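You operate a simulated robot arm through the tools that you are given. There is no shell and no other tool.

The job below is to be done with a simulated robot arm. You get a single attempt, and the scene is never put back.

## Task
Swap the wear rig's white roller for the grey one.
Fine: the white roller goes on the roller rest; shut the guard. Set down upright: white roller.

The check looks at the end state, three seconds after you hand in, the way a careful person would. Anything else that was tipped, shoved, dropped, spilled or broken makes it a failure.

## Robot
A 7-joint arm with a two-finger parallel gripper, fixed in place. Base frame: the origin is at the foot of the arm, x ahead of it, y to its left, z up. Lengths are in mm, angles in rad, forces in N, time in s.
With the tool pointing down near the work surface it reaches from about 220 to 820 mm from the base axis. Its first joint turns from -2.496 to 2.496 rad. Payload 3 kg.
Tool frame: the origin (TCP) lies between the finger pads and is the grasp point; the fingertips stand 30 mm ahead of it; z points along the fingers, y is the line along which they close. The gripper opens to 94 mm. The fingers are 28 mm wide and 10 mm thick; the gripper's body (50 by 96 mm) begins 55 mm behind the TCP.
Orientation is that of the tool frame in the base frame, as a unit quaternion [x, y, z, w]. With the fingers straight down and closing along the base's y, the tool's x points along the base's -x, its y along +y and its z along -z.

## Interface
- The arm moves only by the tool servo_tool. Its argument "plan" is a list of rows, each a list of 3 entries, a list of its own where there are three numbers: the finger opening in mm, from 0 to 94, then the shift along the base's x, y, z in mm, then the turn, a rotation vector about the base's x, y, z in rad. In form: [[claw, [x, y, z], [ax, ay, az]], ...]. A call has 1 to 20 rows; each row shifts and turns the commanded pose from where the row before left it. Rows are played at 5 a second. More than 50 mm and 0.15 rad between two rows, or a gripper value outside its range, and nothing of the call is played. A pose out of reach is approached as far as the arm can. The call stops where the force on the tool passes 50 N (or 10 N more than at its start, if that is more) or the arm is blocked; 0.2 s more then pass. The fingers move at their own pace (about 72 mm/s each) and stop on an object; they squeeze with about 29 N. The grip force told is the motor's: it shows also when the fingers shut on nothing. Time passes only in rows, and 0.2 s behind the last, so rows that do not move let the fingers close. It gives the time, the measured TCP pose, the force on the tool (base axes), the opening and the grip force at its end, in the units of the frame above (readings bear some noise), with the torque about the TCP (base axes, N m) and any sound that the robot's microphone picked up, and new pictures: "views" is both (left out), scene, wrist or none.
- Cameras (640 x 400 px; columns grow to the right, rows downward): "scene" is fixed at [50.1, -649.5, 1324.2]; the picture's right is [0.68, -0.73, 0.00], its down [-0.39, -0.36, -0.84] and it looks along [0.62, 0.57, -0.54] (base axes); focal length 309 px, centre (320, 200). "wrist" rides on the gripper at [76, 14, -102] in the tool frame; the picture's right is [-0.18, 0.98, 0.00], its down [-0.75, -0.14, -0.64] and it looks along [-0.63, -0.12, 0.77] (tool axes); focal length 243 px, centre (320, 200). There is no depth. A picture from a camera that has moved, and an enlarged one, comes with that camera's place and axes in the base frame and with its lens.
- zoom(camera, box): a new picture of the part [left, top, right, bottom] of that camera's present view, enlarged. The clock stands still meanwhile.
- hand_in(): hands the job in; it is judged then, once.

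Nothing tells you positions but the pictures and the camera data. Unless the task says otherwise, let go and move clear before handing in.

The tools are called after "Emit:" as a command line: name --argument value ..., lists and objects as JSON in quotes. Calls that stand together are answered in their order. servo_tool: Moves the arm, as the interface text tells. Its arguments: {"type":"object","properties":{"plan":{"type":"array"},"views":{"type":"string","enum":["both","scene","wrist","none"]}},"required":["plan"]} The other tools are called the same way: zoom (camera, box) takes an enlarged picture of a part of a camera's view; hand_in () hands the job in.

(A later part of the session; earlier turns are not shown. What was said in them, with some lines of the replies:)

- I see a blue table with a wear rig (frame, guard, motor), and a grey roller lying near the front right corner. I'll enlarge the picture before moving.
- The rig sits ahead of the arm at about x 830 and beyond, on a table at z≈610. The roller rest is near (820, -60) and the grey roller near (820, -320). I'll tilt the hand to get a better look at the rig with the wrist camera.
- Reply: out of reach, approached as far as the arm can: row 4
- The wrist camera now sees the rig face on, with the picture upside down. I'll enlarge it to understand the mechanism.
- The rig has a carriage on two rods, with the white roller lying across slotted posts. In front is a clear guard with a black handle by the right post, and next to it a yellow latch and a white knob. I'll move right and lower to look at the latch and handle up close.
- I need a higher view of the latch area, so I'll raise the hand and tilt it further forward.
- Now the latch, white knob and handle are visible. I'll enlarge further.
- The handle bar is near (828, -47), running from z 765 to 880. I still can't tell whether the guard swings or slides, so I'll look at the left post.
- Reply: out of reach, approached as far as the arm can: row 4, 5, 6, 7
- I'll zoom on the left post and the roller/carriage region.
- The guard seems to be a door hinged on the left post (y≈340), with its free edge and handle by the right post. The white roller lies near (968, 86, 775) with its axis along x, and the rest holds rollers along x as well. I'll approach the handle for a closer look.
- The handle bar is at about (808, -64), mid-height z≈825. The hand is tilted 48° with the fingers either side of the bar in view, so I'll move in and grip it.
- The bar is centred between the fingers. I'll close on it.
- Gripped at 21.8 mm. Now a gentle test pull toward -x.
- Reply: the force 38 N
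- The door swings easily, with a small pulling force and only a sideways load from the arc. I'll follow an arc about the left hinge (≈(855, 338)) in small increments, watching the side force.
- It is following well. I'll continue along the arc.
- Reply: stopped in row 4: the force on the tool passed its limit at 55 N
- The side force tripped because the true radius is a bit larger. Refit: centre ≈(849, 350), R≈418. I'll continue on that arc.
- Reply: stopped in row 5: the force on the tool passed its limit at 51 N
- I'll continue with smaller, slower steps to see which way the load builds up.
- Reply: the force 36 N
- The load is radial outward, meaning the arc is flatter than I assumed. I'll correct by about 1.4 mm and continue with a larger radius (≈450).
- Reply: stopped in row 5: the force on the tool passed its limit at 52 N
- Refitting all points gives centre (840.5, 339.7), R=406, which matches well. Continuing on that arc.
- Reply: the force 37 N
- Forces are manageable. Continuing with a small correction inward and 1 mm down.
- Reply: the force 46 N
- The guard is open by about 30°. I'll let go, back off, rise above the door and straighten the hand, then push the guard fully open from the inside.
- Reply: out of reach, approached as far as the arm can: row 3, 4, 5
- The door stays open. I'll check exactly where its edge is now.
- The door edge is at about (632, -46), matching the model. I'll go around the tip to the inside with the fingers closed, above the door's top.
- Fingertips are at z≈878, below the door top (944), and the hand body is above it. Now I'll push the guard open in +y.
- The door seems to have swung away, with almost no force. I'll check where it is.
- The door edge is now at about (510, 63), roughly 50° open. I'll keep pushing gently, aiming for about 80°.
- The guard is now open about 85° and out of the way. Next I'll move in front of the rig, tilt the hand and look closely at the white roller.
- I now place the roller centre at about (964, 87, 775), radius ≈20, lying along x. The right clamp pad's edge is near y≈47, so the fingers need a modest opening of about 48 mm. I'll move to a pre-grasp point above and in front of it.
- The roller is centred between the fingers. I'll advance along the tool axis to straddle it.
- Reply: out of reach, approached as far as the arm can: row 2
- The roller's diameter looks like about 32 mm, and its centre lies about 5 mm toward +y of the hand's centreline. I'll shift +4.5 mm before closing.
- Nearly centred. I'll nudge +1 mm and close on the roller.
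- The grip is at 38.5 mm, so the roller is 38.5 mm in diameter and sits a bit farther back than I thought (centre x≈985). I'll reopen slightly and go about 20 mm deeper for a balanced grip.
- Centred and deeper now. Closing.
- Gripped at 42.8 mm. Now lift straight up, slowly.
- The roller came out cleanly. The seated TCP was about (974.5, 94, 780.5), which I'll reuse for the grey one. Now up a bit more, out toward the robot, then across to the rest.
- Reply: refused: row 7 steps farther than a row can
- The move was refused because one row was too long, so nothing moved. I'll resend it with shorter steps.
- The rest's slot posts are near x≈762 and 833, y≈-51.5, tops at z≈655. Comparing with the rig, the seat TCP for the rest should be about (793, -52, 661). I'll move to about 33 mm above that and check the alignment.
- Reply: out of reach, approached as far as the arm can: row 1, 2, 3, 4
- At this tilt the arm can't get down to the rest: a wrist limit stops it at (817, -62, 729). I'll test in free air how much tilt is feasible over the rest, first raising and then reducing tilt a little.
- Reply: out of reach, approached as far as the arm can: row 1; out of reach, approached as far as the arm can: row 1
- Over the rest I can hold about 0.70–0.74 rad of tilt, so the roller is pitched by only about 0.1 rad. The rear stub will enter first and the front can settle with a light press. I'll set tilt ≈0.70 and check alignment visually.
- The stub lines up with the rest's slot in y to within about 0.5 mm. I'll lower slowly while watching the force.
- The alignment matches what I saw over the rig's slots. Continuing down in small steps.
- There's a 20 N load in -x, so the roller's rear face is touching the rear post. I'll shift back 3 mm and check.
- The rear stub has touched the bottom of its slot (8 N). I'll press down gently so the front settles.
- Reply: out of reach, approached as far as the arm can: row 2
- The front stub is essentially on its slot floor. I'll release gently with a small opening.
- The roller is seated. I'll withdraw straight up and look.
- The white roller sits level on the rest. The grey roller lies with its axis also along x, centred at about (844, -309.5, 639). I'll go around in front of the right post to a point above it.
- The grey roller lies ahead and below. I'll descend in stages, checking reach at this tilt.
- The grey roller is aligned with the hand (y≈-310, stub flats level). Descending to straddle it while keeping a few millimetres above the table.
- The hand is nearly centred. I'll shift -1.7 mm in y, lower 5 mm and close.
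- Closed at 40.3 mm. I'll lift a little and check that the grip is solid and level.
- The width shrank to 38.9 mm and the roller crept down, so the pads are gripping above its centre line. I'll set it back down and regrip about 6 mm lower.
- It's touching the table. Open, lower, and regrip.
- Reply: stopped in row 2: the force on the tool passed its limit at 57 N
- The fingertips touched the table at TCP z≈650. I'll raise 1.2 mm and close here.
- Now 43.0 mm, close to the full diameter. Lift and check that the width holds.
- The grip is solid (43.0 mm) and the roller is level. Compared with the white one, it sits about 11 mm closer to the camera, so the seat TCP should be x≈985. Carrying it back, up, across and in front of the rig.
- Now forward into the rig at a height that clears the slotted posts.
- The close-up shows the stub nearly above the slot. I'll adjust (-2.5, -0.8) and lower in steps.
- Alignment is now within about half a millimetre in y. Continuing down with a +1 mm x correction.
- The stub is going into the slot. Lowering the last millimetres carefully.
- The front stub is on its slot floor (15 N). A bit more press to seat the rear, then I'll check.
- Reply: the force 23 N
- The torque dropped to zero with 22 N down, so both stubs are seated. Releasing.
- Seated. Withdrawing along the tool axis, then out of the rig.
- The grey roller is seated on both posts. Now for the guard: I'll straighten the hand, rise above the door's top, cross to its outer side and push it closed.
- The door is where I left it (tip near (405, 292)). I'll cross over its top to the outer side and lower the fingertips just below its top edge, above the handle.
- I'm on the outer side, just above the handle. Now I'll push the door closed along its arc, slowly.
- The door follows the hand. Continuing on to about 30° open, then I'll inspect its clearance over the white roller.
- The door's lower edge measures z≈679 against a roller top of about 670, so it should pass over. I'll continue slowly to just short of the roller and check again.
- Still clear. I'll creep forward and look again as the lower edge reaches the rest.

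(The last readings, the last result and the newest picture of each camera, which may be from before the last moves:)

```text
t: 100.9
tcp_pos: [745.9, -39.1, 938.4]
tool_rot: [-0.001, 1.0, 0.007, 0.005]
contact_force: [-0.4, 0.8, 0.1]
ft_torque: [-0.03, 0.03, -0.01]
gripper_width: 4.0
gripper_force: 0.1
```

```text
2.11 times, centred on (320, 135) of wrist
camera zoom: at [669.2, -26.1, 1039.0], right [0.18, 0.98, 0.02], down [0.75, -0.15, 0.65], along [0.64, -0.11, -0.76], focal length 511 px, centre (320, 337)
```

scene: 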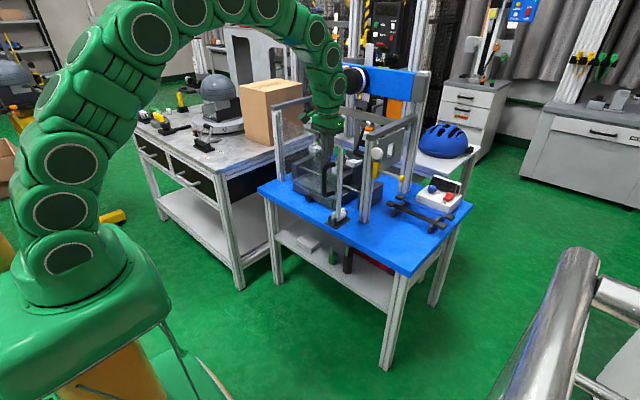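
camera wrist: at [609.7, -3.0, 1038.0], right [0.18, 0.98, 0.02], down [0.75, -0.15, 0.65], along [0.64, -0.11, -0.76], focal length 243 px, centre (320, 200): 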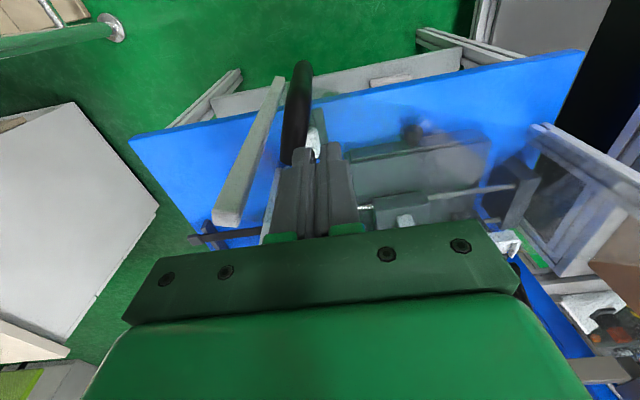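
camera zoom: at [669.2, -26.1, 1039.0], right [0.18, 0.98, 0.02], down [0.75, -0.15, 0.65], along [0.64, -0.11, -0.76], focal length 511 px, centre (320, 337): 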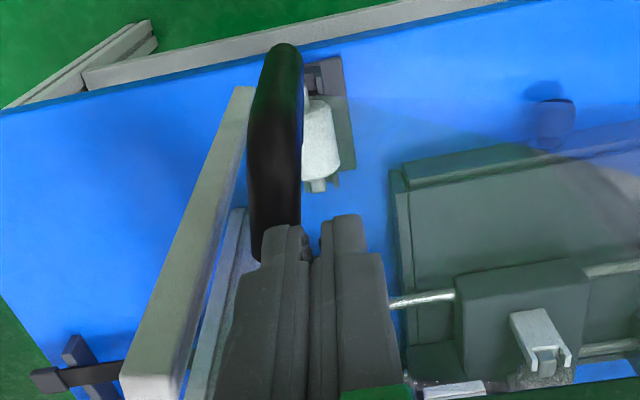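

The door edge is passing over the rest without touching it. Continuing slowly across the roller.

Emit:
servo_tool --plan '[[4, [4, -1.1, 0], [0, 0, 0]], [4, [4, -1.1, 0], [0, 0, 0]], [4, [4, -1, 0], [0, 0, 0]], [4, [4, -0.9, 0], [0, 0, 0]], [4, [4, -0.9, 0], [0, 0, 0]], [4, [4, -0.8, 0], [0, 0, 0]], [4, [0, 0, 0], [0, 0, 0]]]' --views "scene"

Emit:
zoom --camera "scene" --box '[310, 170, 370, 230]'

Emit:
zoom --camera "wrist" --box '[200, 40, 440, 230]'

```text
t: 102.5
tcp_pos: [771.7, -46.2, 939.6]
tool_rot: [-0.001, 1.0, 0.008, 0.005]
contact_force: [0.0, 0.4, 1.6]
ft_torque: [0.02, 0.01, 0.02]
gripper_width: 4.1
gripper_force: 0.0
```

scene: 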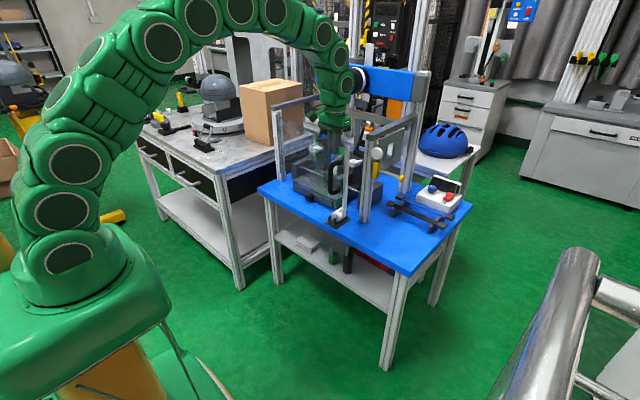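

```text
6.67 times, centred on (340, 200) of scene
camera zoom: at [50.1, -649.5, 1324.2], right [0.68, -0.73, 0.0], down [-0.39, -0.36, -0.84], along [0.62, 0.57, -0.54], focal length 2058 px, centre (187, 200)
```

zoom: 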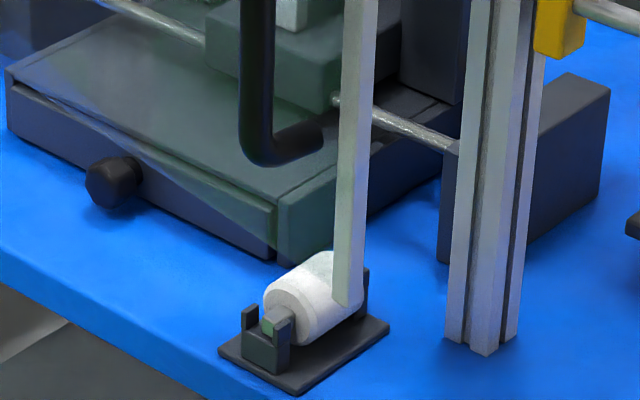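

```text
2.11 times, centred on (320, 135) of wrist
camera zoom: at [694.0, -32.7, 1039.7], right [0.18, 0.98, 0.02], down [0.75, -0.15, 0.65], along [0.64, -0.11, -0.76], focal length 511 px, centre (320, 337)
```

zoom: 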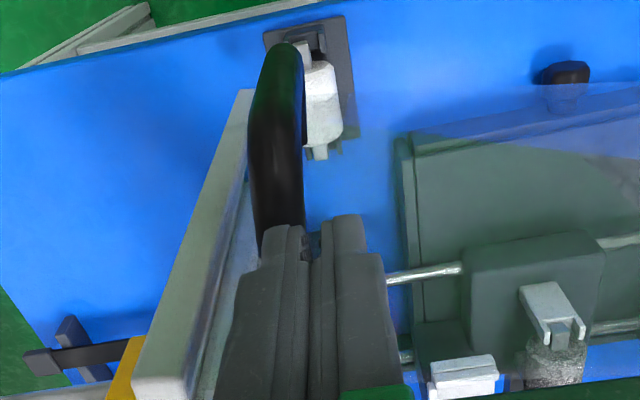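

The roller hasn't moved and the panel is right above it. Continuing to close.

Emit:
servo_tool --plan '[[4, [4, -0.8, 0], [0, 0, 0]], [4, [4, -0.7, 0], [0, 0, 0]], [4, [4, -0.6, 0], [0, 0, 0]], [4, [4, -0.5, 0], [0, 0, 0]], [4, [4, -0.4, 0], [0, 0, 0]], [4, [4, -0.4, 0], [0, 0, 0]], [4, [4, -0.3, 0], [0, 0, 0]], [4, [4, -0.2, 0], [0, 0, 0]], [4, [0, 0, 0], [0, 0, 0]]]' --views "scene"

Emit:
zoom --camera "scene" --box '[310, 130, 400, 230]'

Emit:
zoom --camera "wrist" --box '[180, 40, 440, 230]'

```text
t: 104.5
tcp_pos: [802.1, -49.5, 938.6]
tool_rot: [0.0, 1.0, 0.007, 0.007]
contact_force: [-0.1, -0.5, 0.4]
ft_torque: [-0.02, -0.02, -0.01]
gripper_width: 3.9
gripper_force: 0.1
```

scene: 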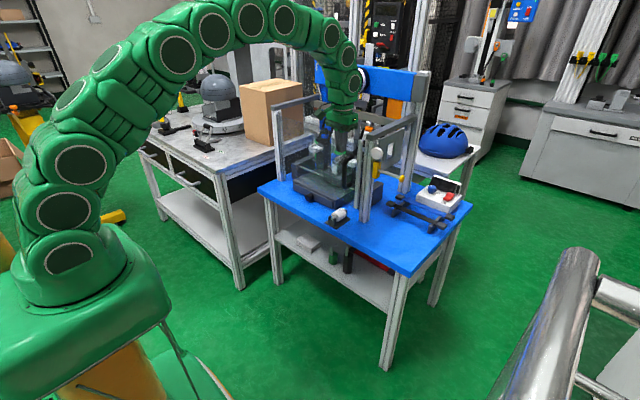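

```text
4.00 times, centred on (355, 180) of scene
camera zoom: at [50.1, -649.5, 1324.2], right [0.68, -0.73, 0.0], down [-0.39, -0.36, -0.84], along [0.62, 0.57, -0.54], focal length 1235 px, centre (180, 280)
```

zoom: 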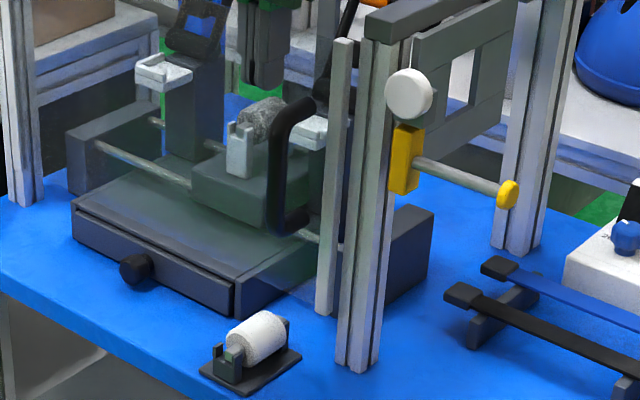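

```text
2.11 times, centred on (310, 135) of wrist
camera zoom: at [724.8, -36.5, 1039.5], right [0.18, 0.98, 0.02], down [0.75, -0.15, 0.65], along [0.64, -0.11, -0.76], focal length 511 px, centre (341, 337)
```

zoom: 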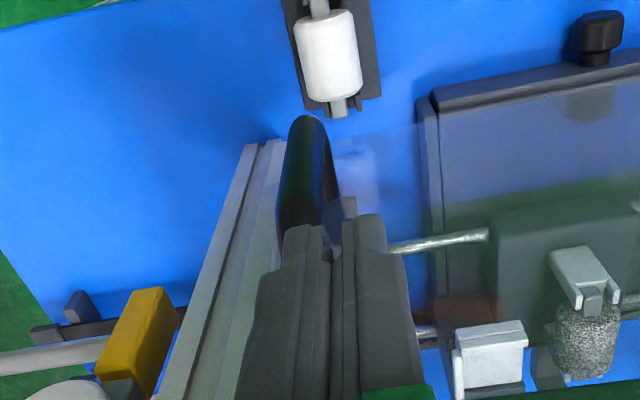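

The door is past the roller and nearly closed. I'll push the last few millimetres until it meets its stop.

Emit:
servo_tool --plan '[[4, [3, 0, 0], [0, 0, 0]], [4, [3, 0, 0], [0, 0, 0]], [4, [3, 0, 0], [0, 0, 0]], [4, [0, 0, 0], [0, 0, 0]]]' --views "scene"

Emit:
zoom --camera "scene" --box '[310, 130, 400, 230]'

```text
t: 105.5
tcp_pos: [809.5, -48.1, 938.5]
tool_rot: [0.0, 1.0, 0.007, 0.006]
contact_force: [-0.2, -1.6, 0.5]
ft_torque: [0.01, 0.01, -0.04]
gripper_width: 3.7
gripper_force: 0.0
```

scene: 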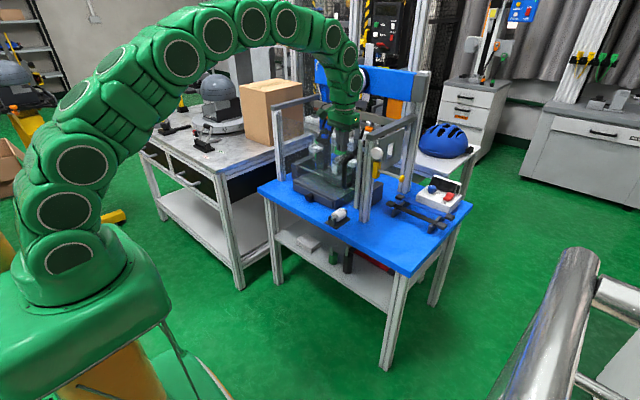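

```text
4.00 times, centred on (355, 180) of scene
camera zoom: at [50.1, -649.5, 1324.2], right [0.68, -0.73, 0.0], down [-0.39, -0.36, -0.84], along [0.62, 0.57, -0.54], focal length 1235 px, centre (180, 280)
```

zoom: 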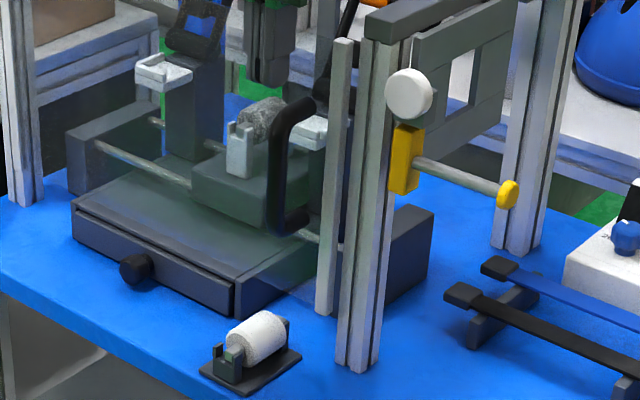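

The door has swung to its original closed position. I'll advance gently until I feel it, to confirm it's against the stop.

Emit:
servo_tool --plan '[[4, [4, 0, 0], [0, 0, 0]], [4, [4, 0, 0], [0, 0, 0]], [4, [3, 0, 0], [0, 0, 0]], [4, [3, 0, 0], [0, 0, 0]], [4, [0, 0, 0], [0, 0, 0]]]' --views "none"

Emit:
servo_tool --plan '[[4, [2, 0, 0], [0, 0, 0]], [4, [2, 0, 0], [0, 0, 0]], [4, [2, 0, 0], [0, 0, 0]], [4, [0, 0, 0], [0, 0, 0]]]' --views "none"

```text
t: 106.7
tcp_pos: [823.7, -48.9, 939.1]
tool_rot: [0.0, 1.0, 0.007, 0.005]
contact_force: [-0.8, 0.3, -0.8]
ft_torque: [0.0, 0.0, -0.01]
gripper_width: 4.2
gripper_force: 0.0
```

```text
t: 107.7
tcp_pos: [830.8, -47.4, 937.9]
tool_rot: [-0.001, 1.0, 0.007, 0.006]
contact_force: [-0.4, 0.2, 0.3]
ft_torque: [0.03, -0.02, 0.02]
gripper_width: 4.2
gripper_force: 0.0
```

Emit:
servo_tool --plan '[[4, [2, 0, 0], [0, 0, 0]], [4, [2, 0, 0], [0, 0, 0]], [4, [1.5, 0, 0], [0, 0, 0]], [4, [0, 0, 0], [0, 0, 0]]]' --views "scene"

Emit:
zoom --camera "scene" --box '[310, 130, 400, 230]'

Emit:
zoom --camera "wrist" --box '[180, 40, 440, 230]'

```text
t: 108.6
tcp_pos: [834.2, -49.3, 937.9]
tool_rot: [0.0, 1.0, 0.008, 0.002]
contact_force: [-16.5, 1.4, 8.3]
ft_torque: [0.01, -0.14, 0.03]
gripper_width: 3.8
gripper_force: 0.0
stopped in row 4: the force on the tool passed its limit at 53 N (the readings are from after the stop); the commanded pose is now the measured one
```

scene: 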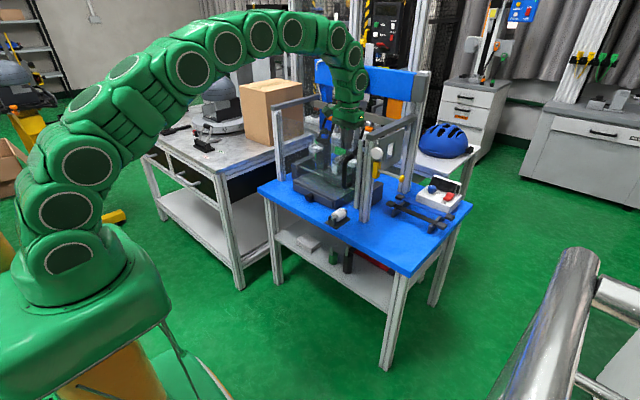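

```text
4.00 times, centred on (355, 180) of scene
camera zoom: at [50.1, -649.5, 1324.2], right [0.68, -0.73, 0.0], down [-0.39, -0.36, -0.84], along [0.62, 0.57, -0.54], focal length 1235 px, centre (180, 280)
```

zoom: 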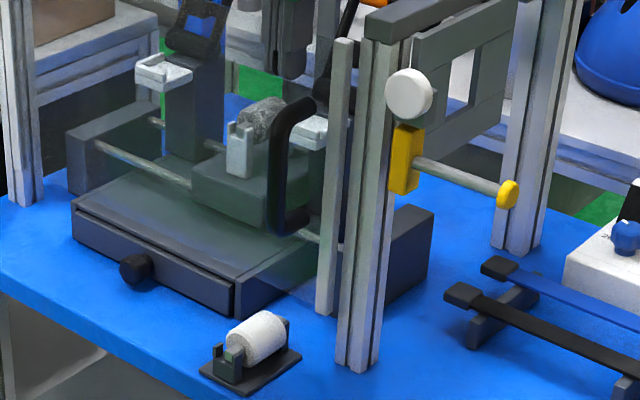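

```text
2.11 times, centred on (310, 135) of wrist
camera zoom: at [757.1, -35.8, 1039.4], right [0.18, 0.98, 0.02], down [0.75, -0.15, 0.64], along [0.63, -0.11, -0.77], focal length 511 px, centre (341, 337)
```

zoom: 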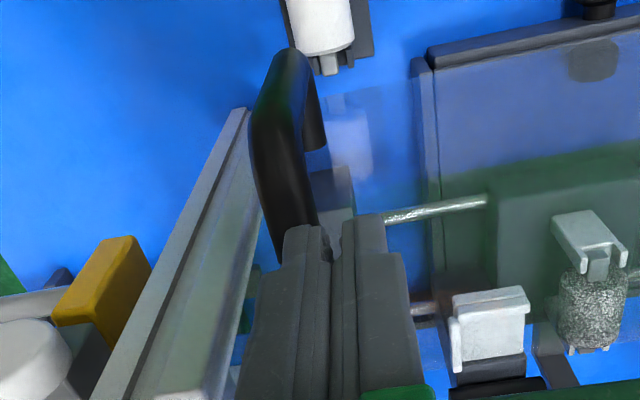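

Firm stop, so the guard is shut. Backing away and doing a last check of everything.

Emit:
servo_tool --plan '[[4, [-5, 0, 2], [0, 0, 0]], [4, [-20, 0, 15], [0, 0, 0]], [4, [-40, 0, 20], [0, 0, 0]], [4, [-45, 0, 20], [0, 0, 0]], [4, [-45, 0, 10], [0, 0, 0]], [4, [-45, 10, 5], [0, 0, 0]], [4, [-45, 10, 0], [0, 0, 0]], [4, [-20, 10, 0], [0, 0, 0]], [4, [0, 0, 0], [0, 0, 0]], [4, [0, 0, 0], [0, 0, 0]]]'

Emit:
zoom --camera "scene" --box '[270, 90, 400, 230]'

Emit:
zoom --camera "scene" --box '[325, 135, 370, 175]'

Emit:
zoom --camera "scene" --box '[325, 200, 365, 235]'

Emit:
zoom --camera "wrist" --box '[150, 60, 500, 240]'

```text
t: 110.8
tcp_pos: [564.9, -18.0, 1009.1]
tool_rot: [0.001, 1.0, 0.007, 0.002]
contact_force: [0.3, 0.7, 0.9]
ft_torque: [0.01, 0.02, 0.02]
gripper_width: 4.0
gripper_force: 0.1
camera wrist: at [489.5, -5.2, 1111.4], right [0.18, 0.98, 0.02], down [0.75, -0.15, 0.64], along [0.63, -0.11, -0.77], focal length 243 px, centre (320, 200)
```

scene: 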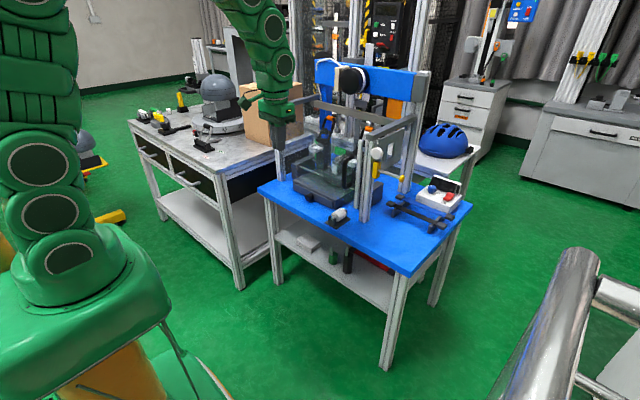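
wrist: 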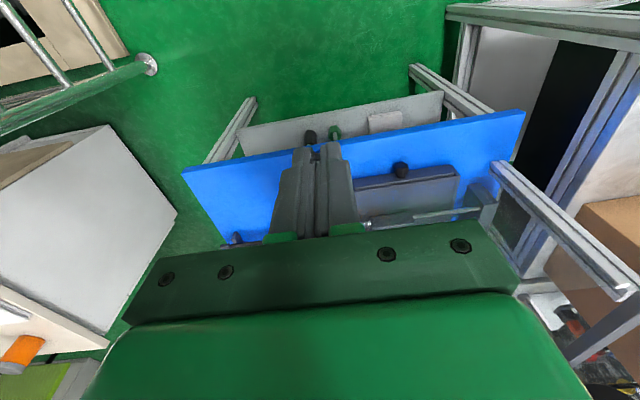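

```text
2.86 times, centred on (335, 160) of scene
camera zoom: at [50.1, -649.5, 1324.2], right [0.68, -0.73, 0.0], down [-0.39, -0.36, -0.84], along [0.62, 0.57, -0.54], focal length 882 px, centre (277, 314)
```

zoom: 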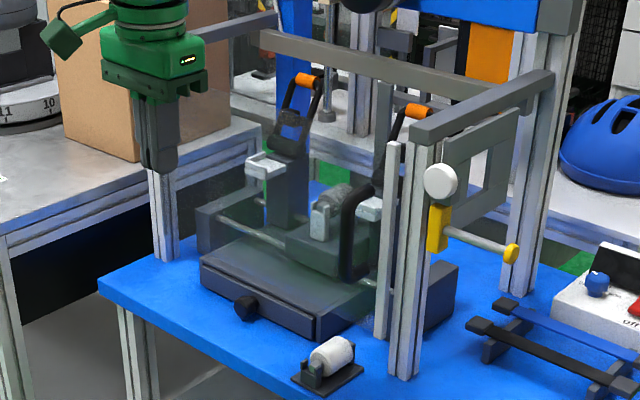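

```text
10.00 times, centred on (348, 155) of scene
camera zoom: at [50.1, -649.5, 1324.2], right [0.68, -0.73, 0.0], down [-0.39, -0.36, -0.84], along [0.62, 0.57, -0.54], focal length 3087 px, centre (45, 650)
```

zoom: 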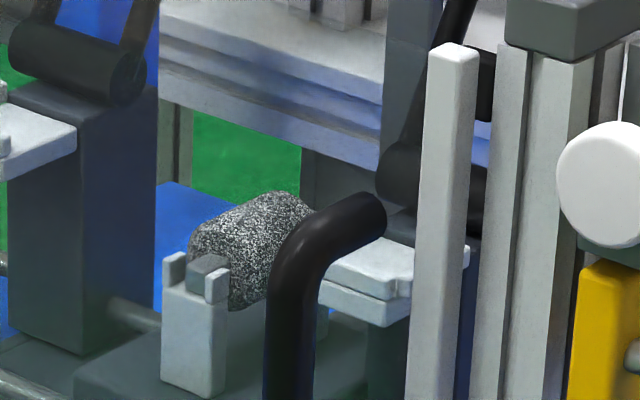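

```text
11.43 times, centred on (345, 218) of scene
camera zoom: at [50.1, -649.5, 1324.2], right [0.68, -0.73, 0.0], down [-0.39, -0.36, -0.84], along [0.62, 0.57, -0.54], focal length 3528 px, centre (34, 0)
```

zoom: 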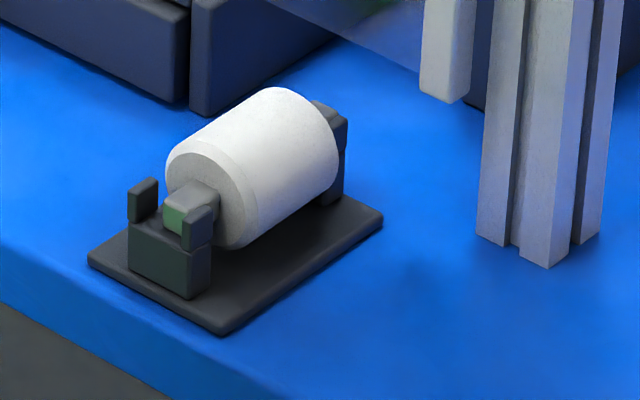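

```text
1.83 times, centred on (325, 150) of wrist
camera zoom: at [489.5, -5.2, 1111.4], right [0.18, 0.98, 0.02], down [0.75, -0.15, 0.64], along [0.63, -0.11, -0.77], focal length 444 px, centre (311, 291)
```

zoom: 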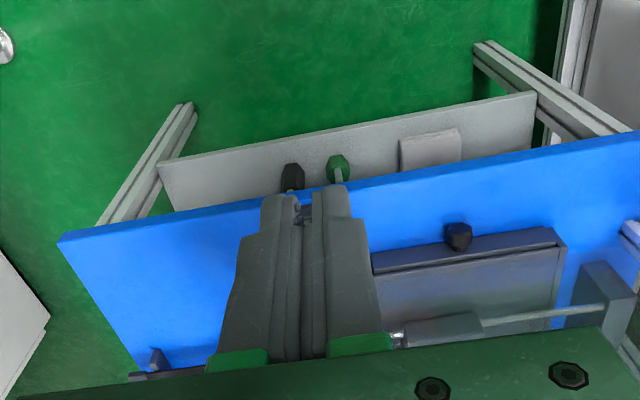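

The grey roller is seated in the rig, the white roller sits level on its rest, and the guard is shut against its stop. Nothing else has moved and the arm is clear, so I'm handing in.

Emit:
hand_in

```text
The job is handed in.
```

The rollers are swapped: the grey roller is seated in the rig, and the white roller lies level in the roller rest. The guard is shut against its stop, and I've handed the job in; I haven't seen the check's result.

- **White roller:** both stubs are in the rest's slots. I took "upright" to mean level in the rest, the same way up as it sat in the rig. When the guard closed, its lower edge passed only a few millimetres above the roller and didn't touch it.
- **Grey roller:** both ends are down in the carriage slots. My first grip on it was too high, so I set it back on the table and gripped it again lower.
- **Guard:** it closes to within a few millimetres of where it was at the start. I didn't use the yellow bolt or the white knob next to it.

In the last pictures nothing else looked tipped or moved, and the arm was clear with the gripper empty. The fingertips bumped the table once, briefly and lightly, while I was regripping the grey roller.
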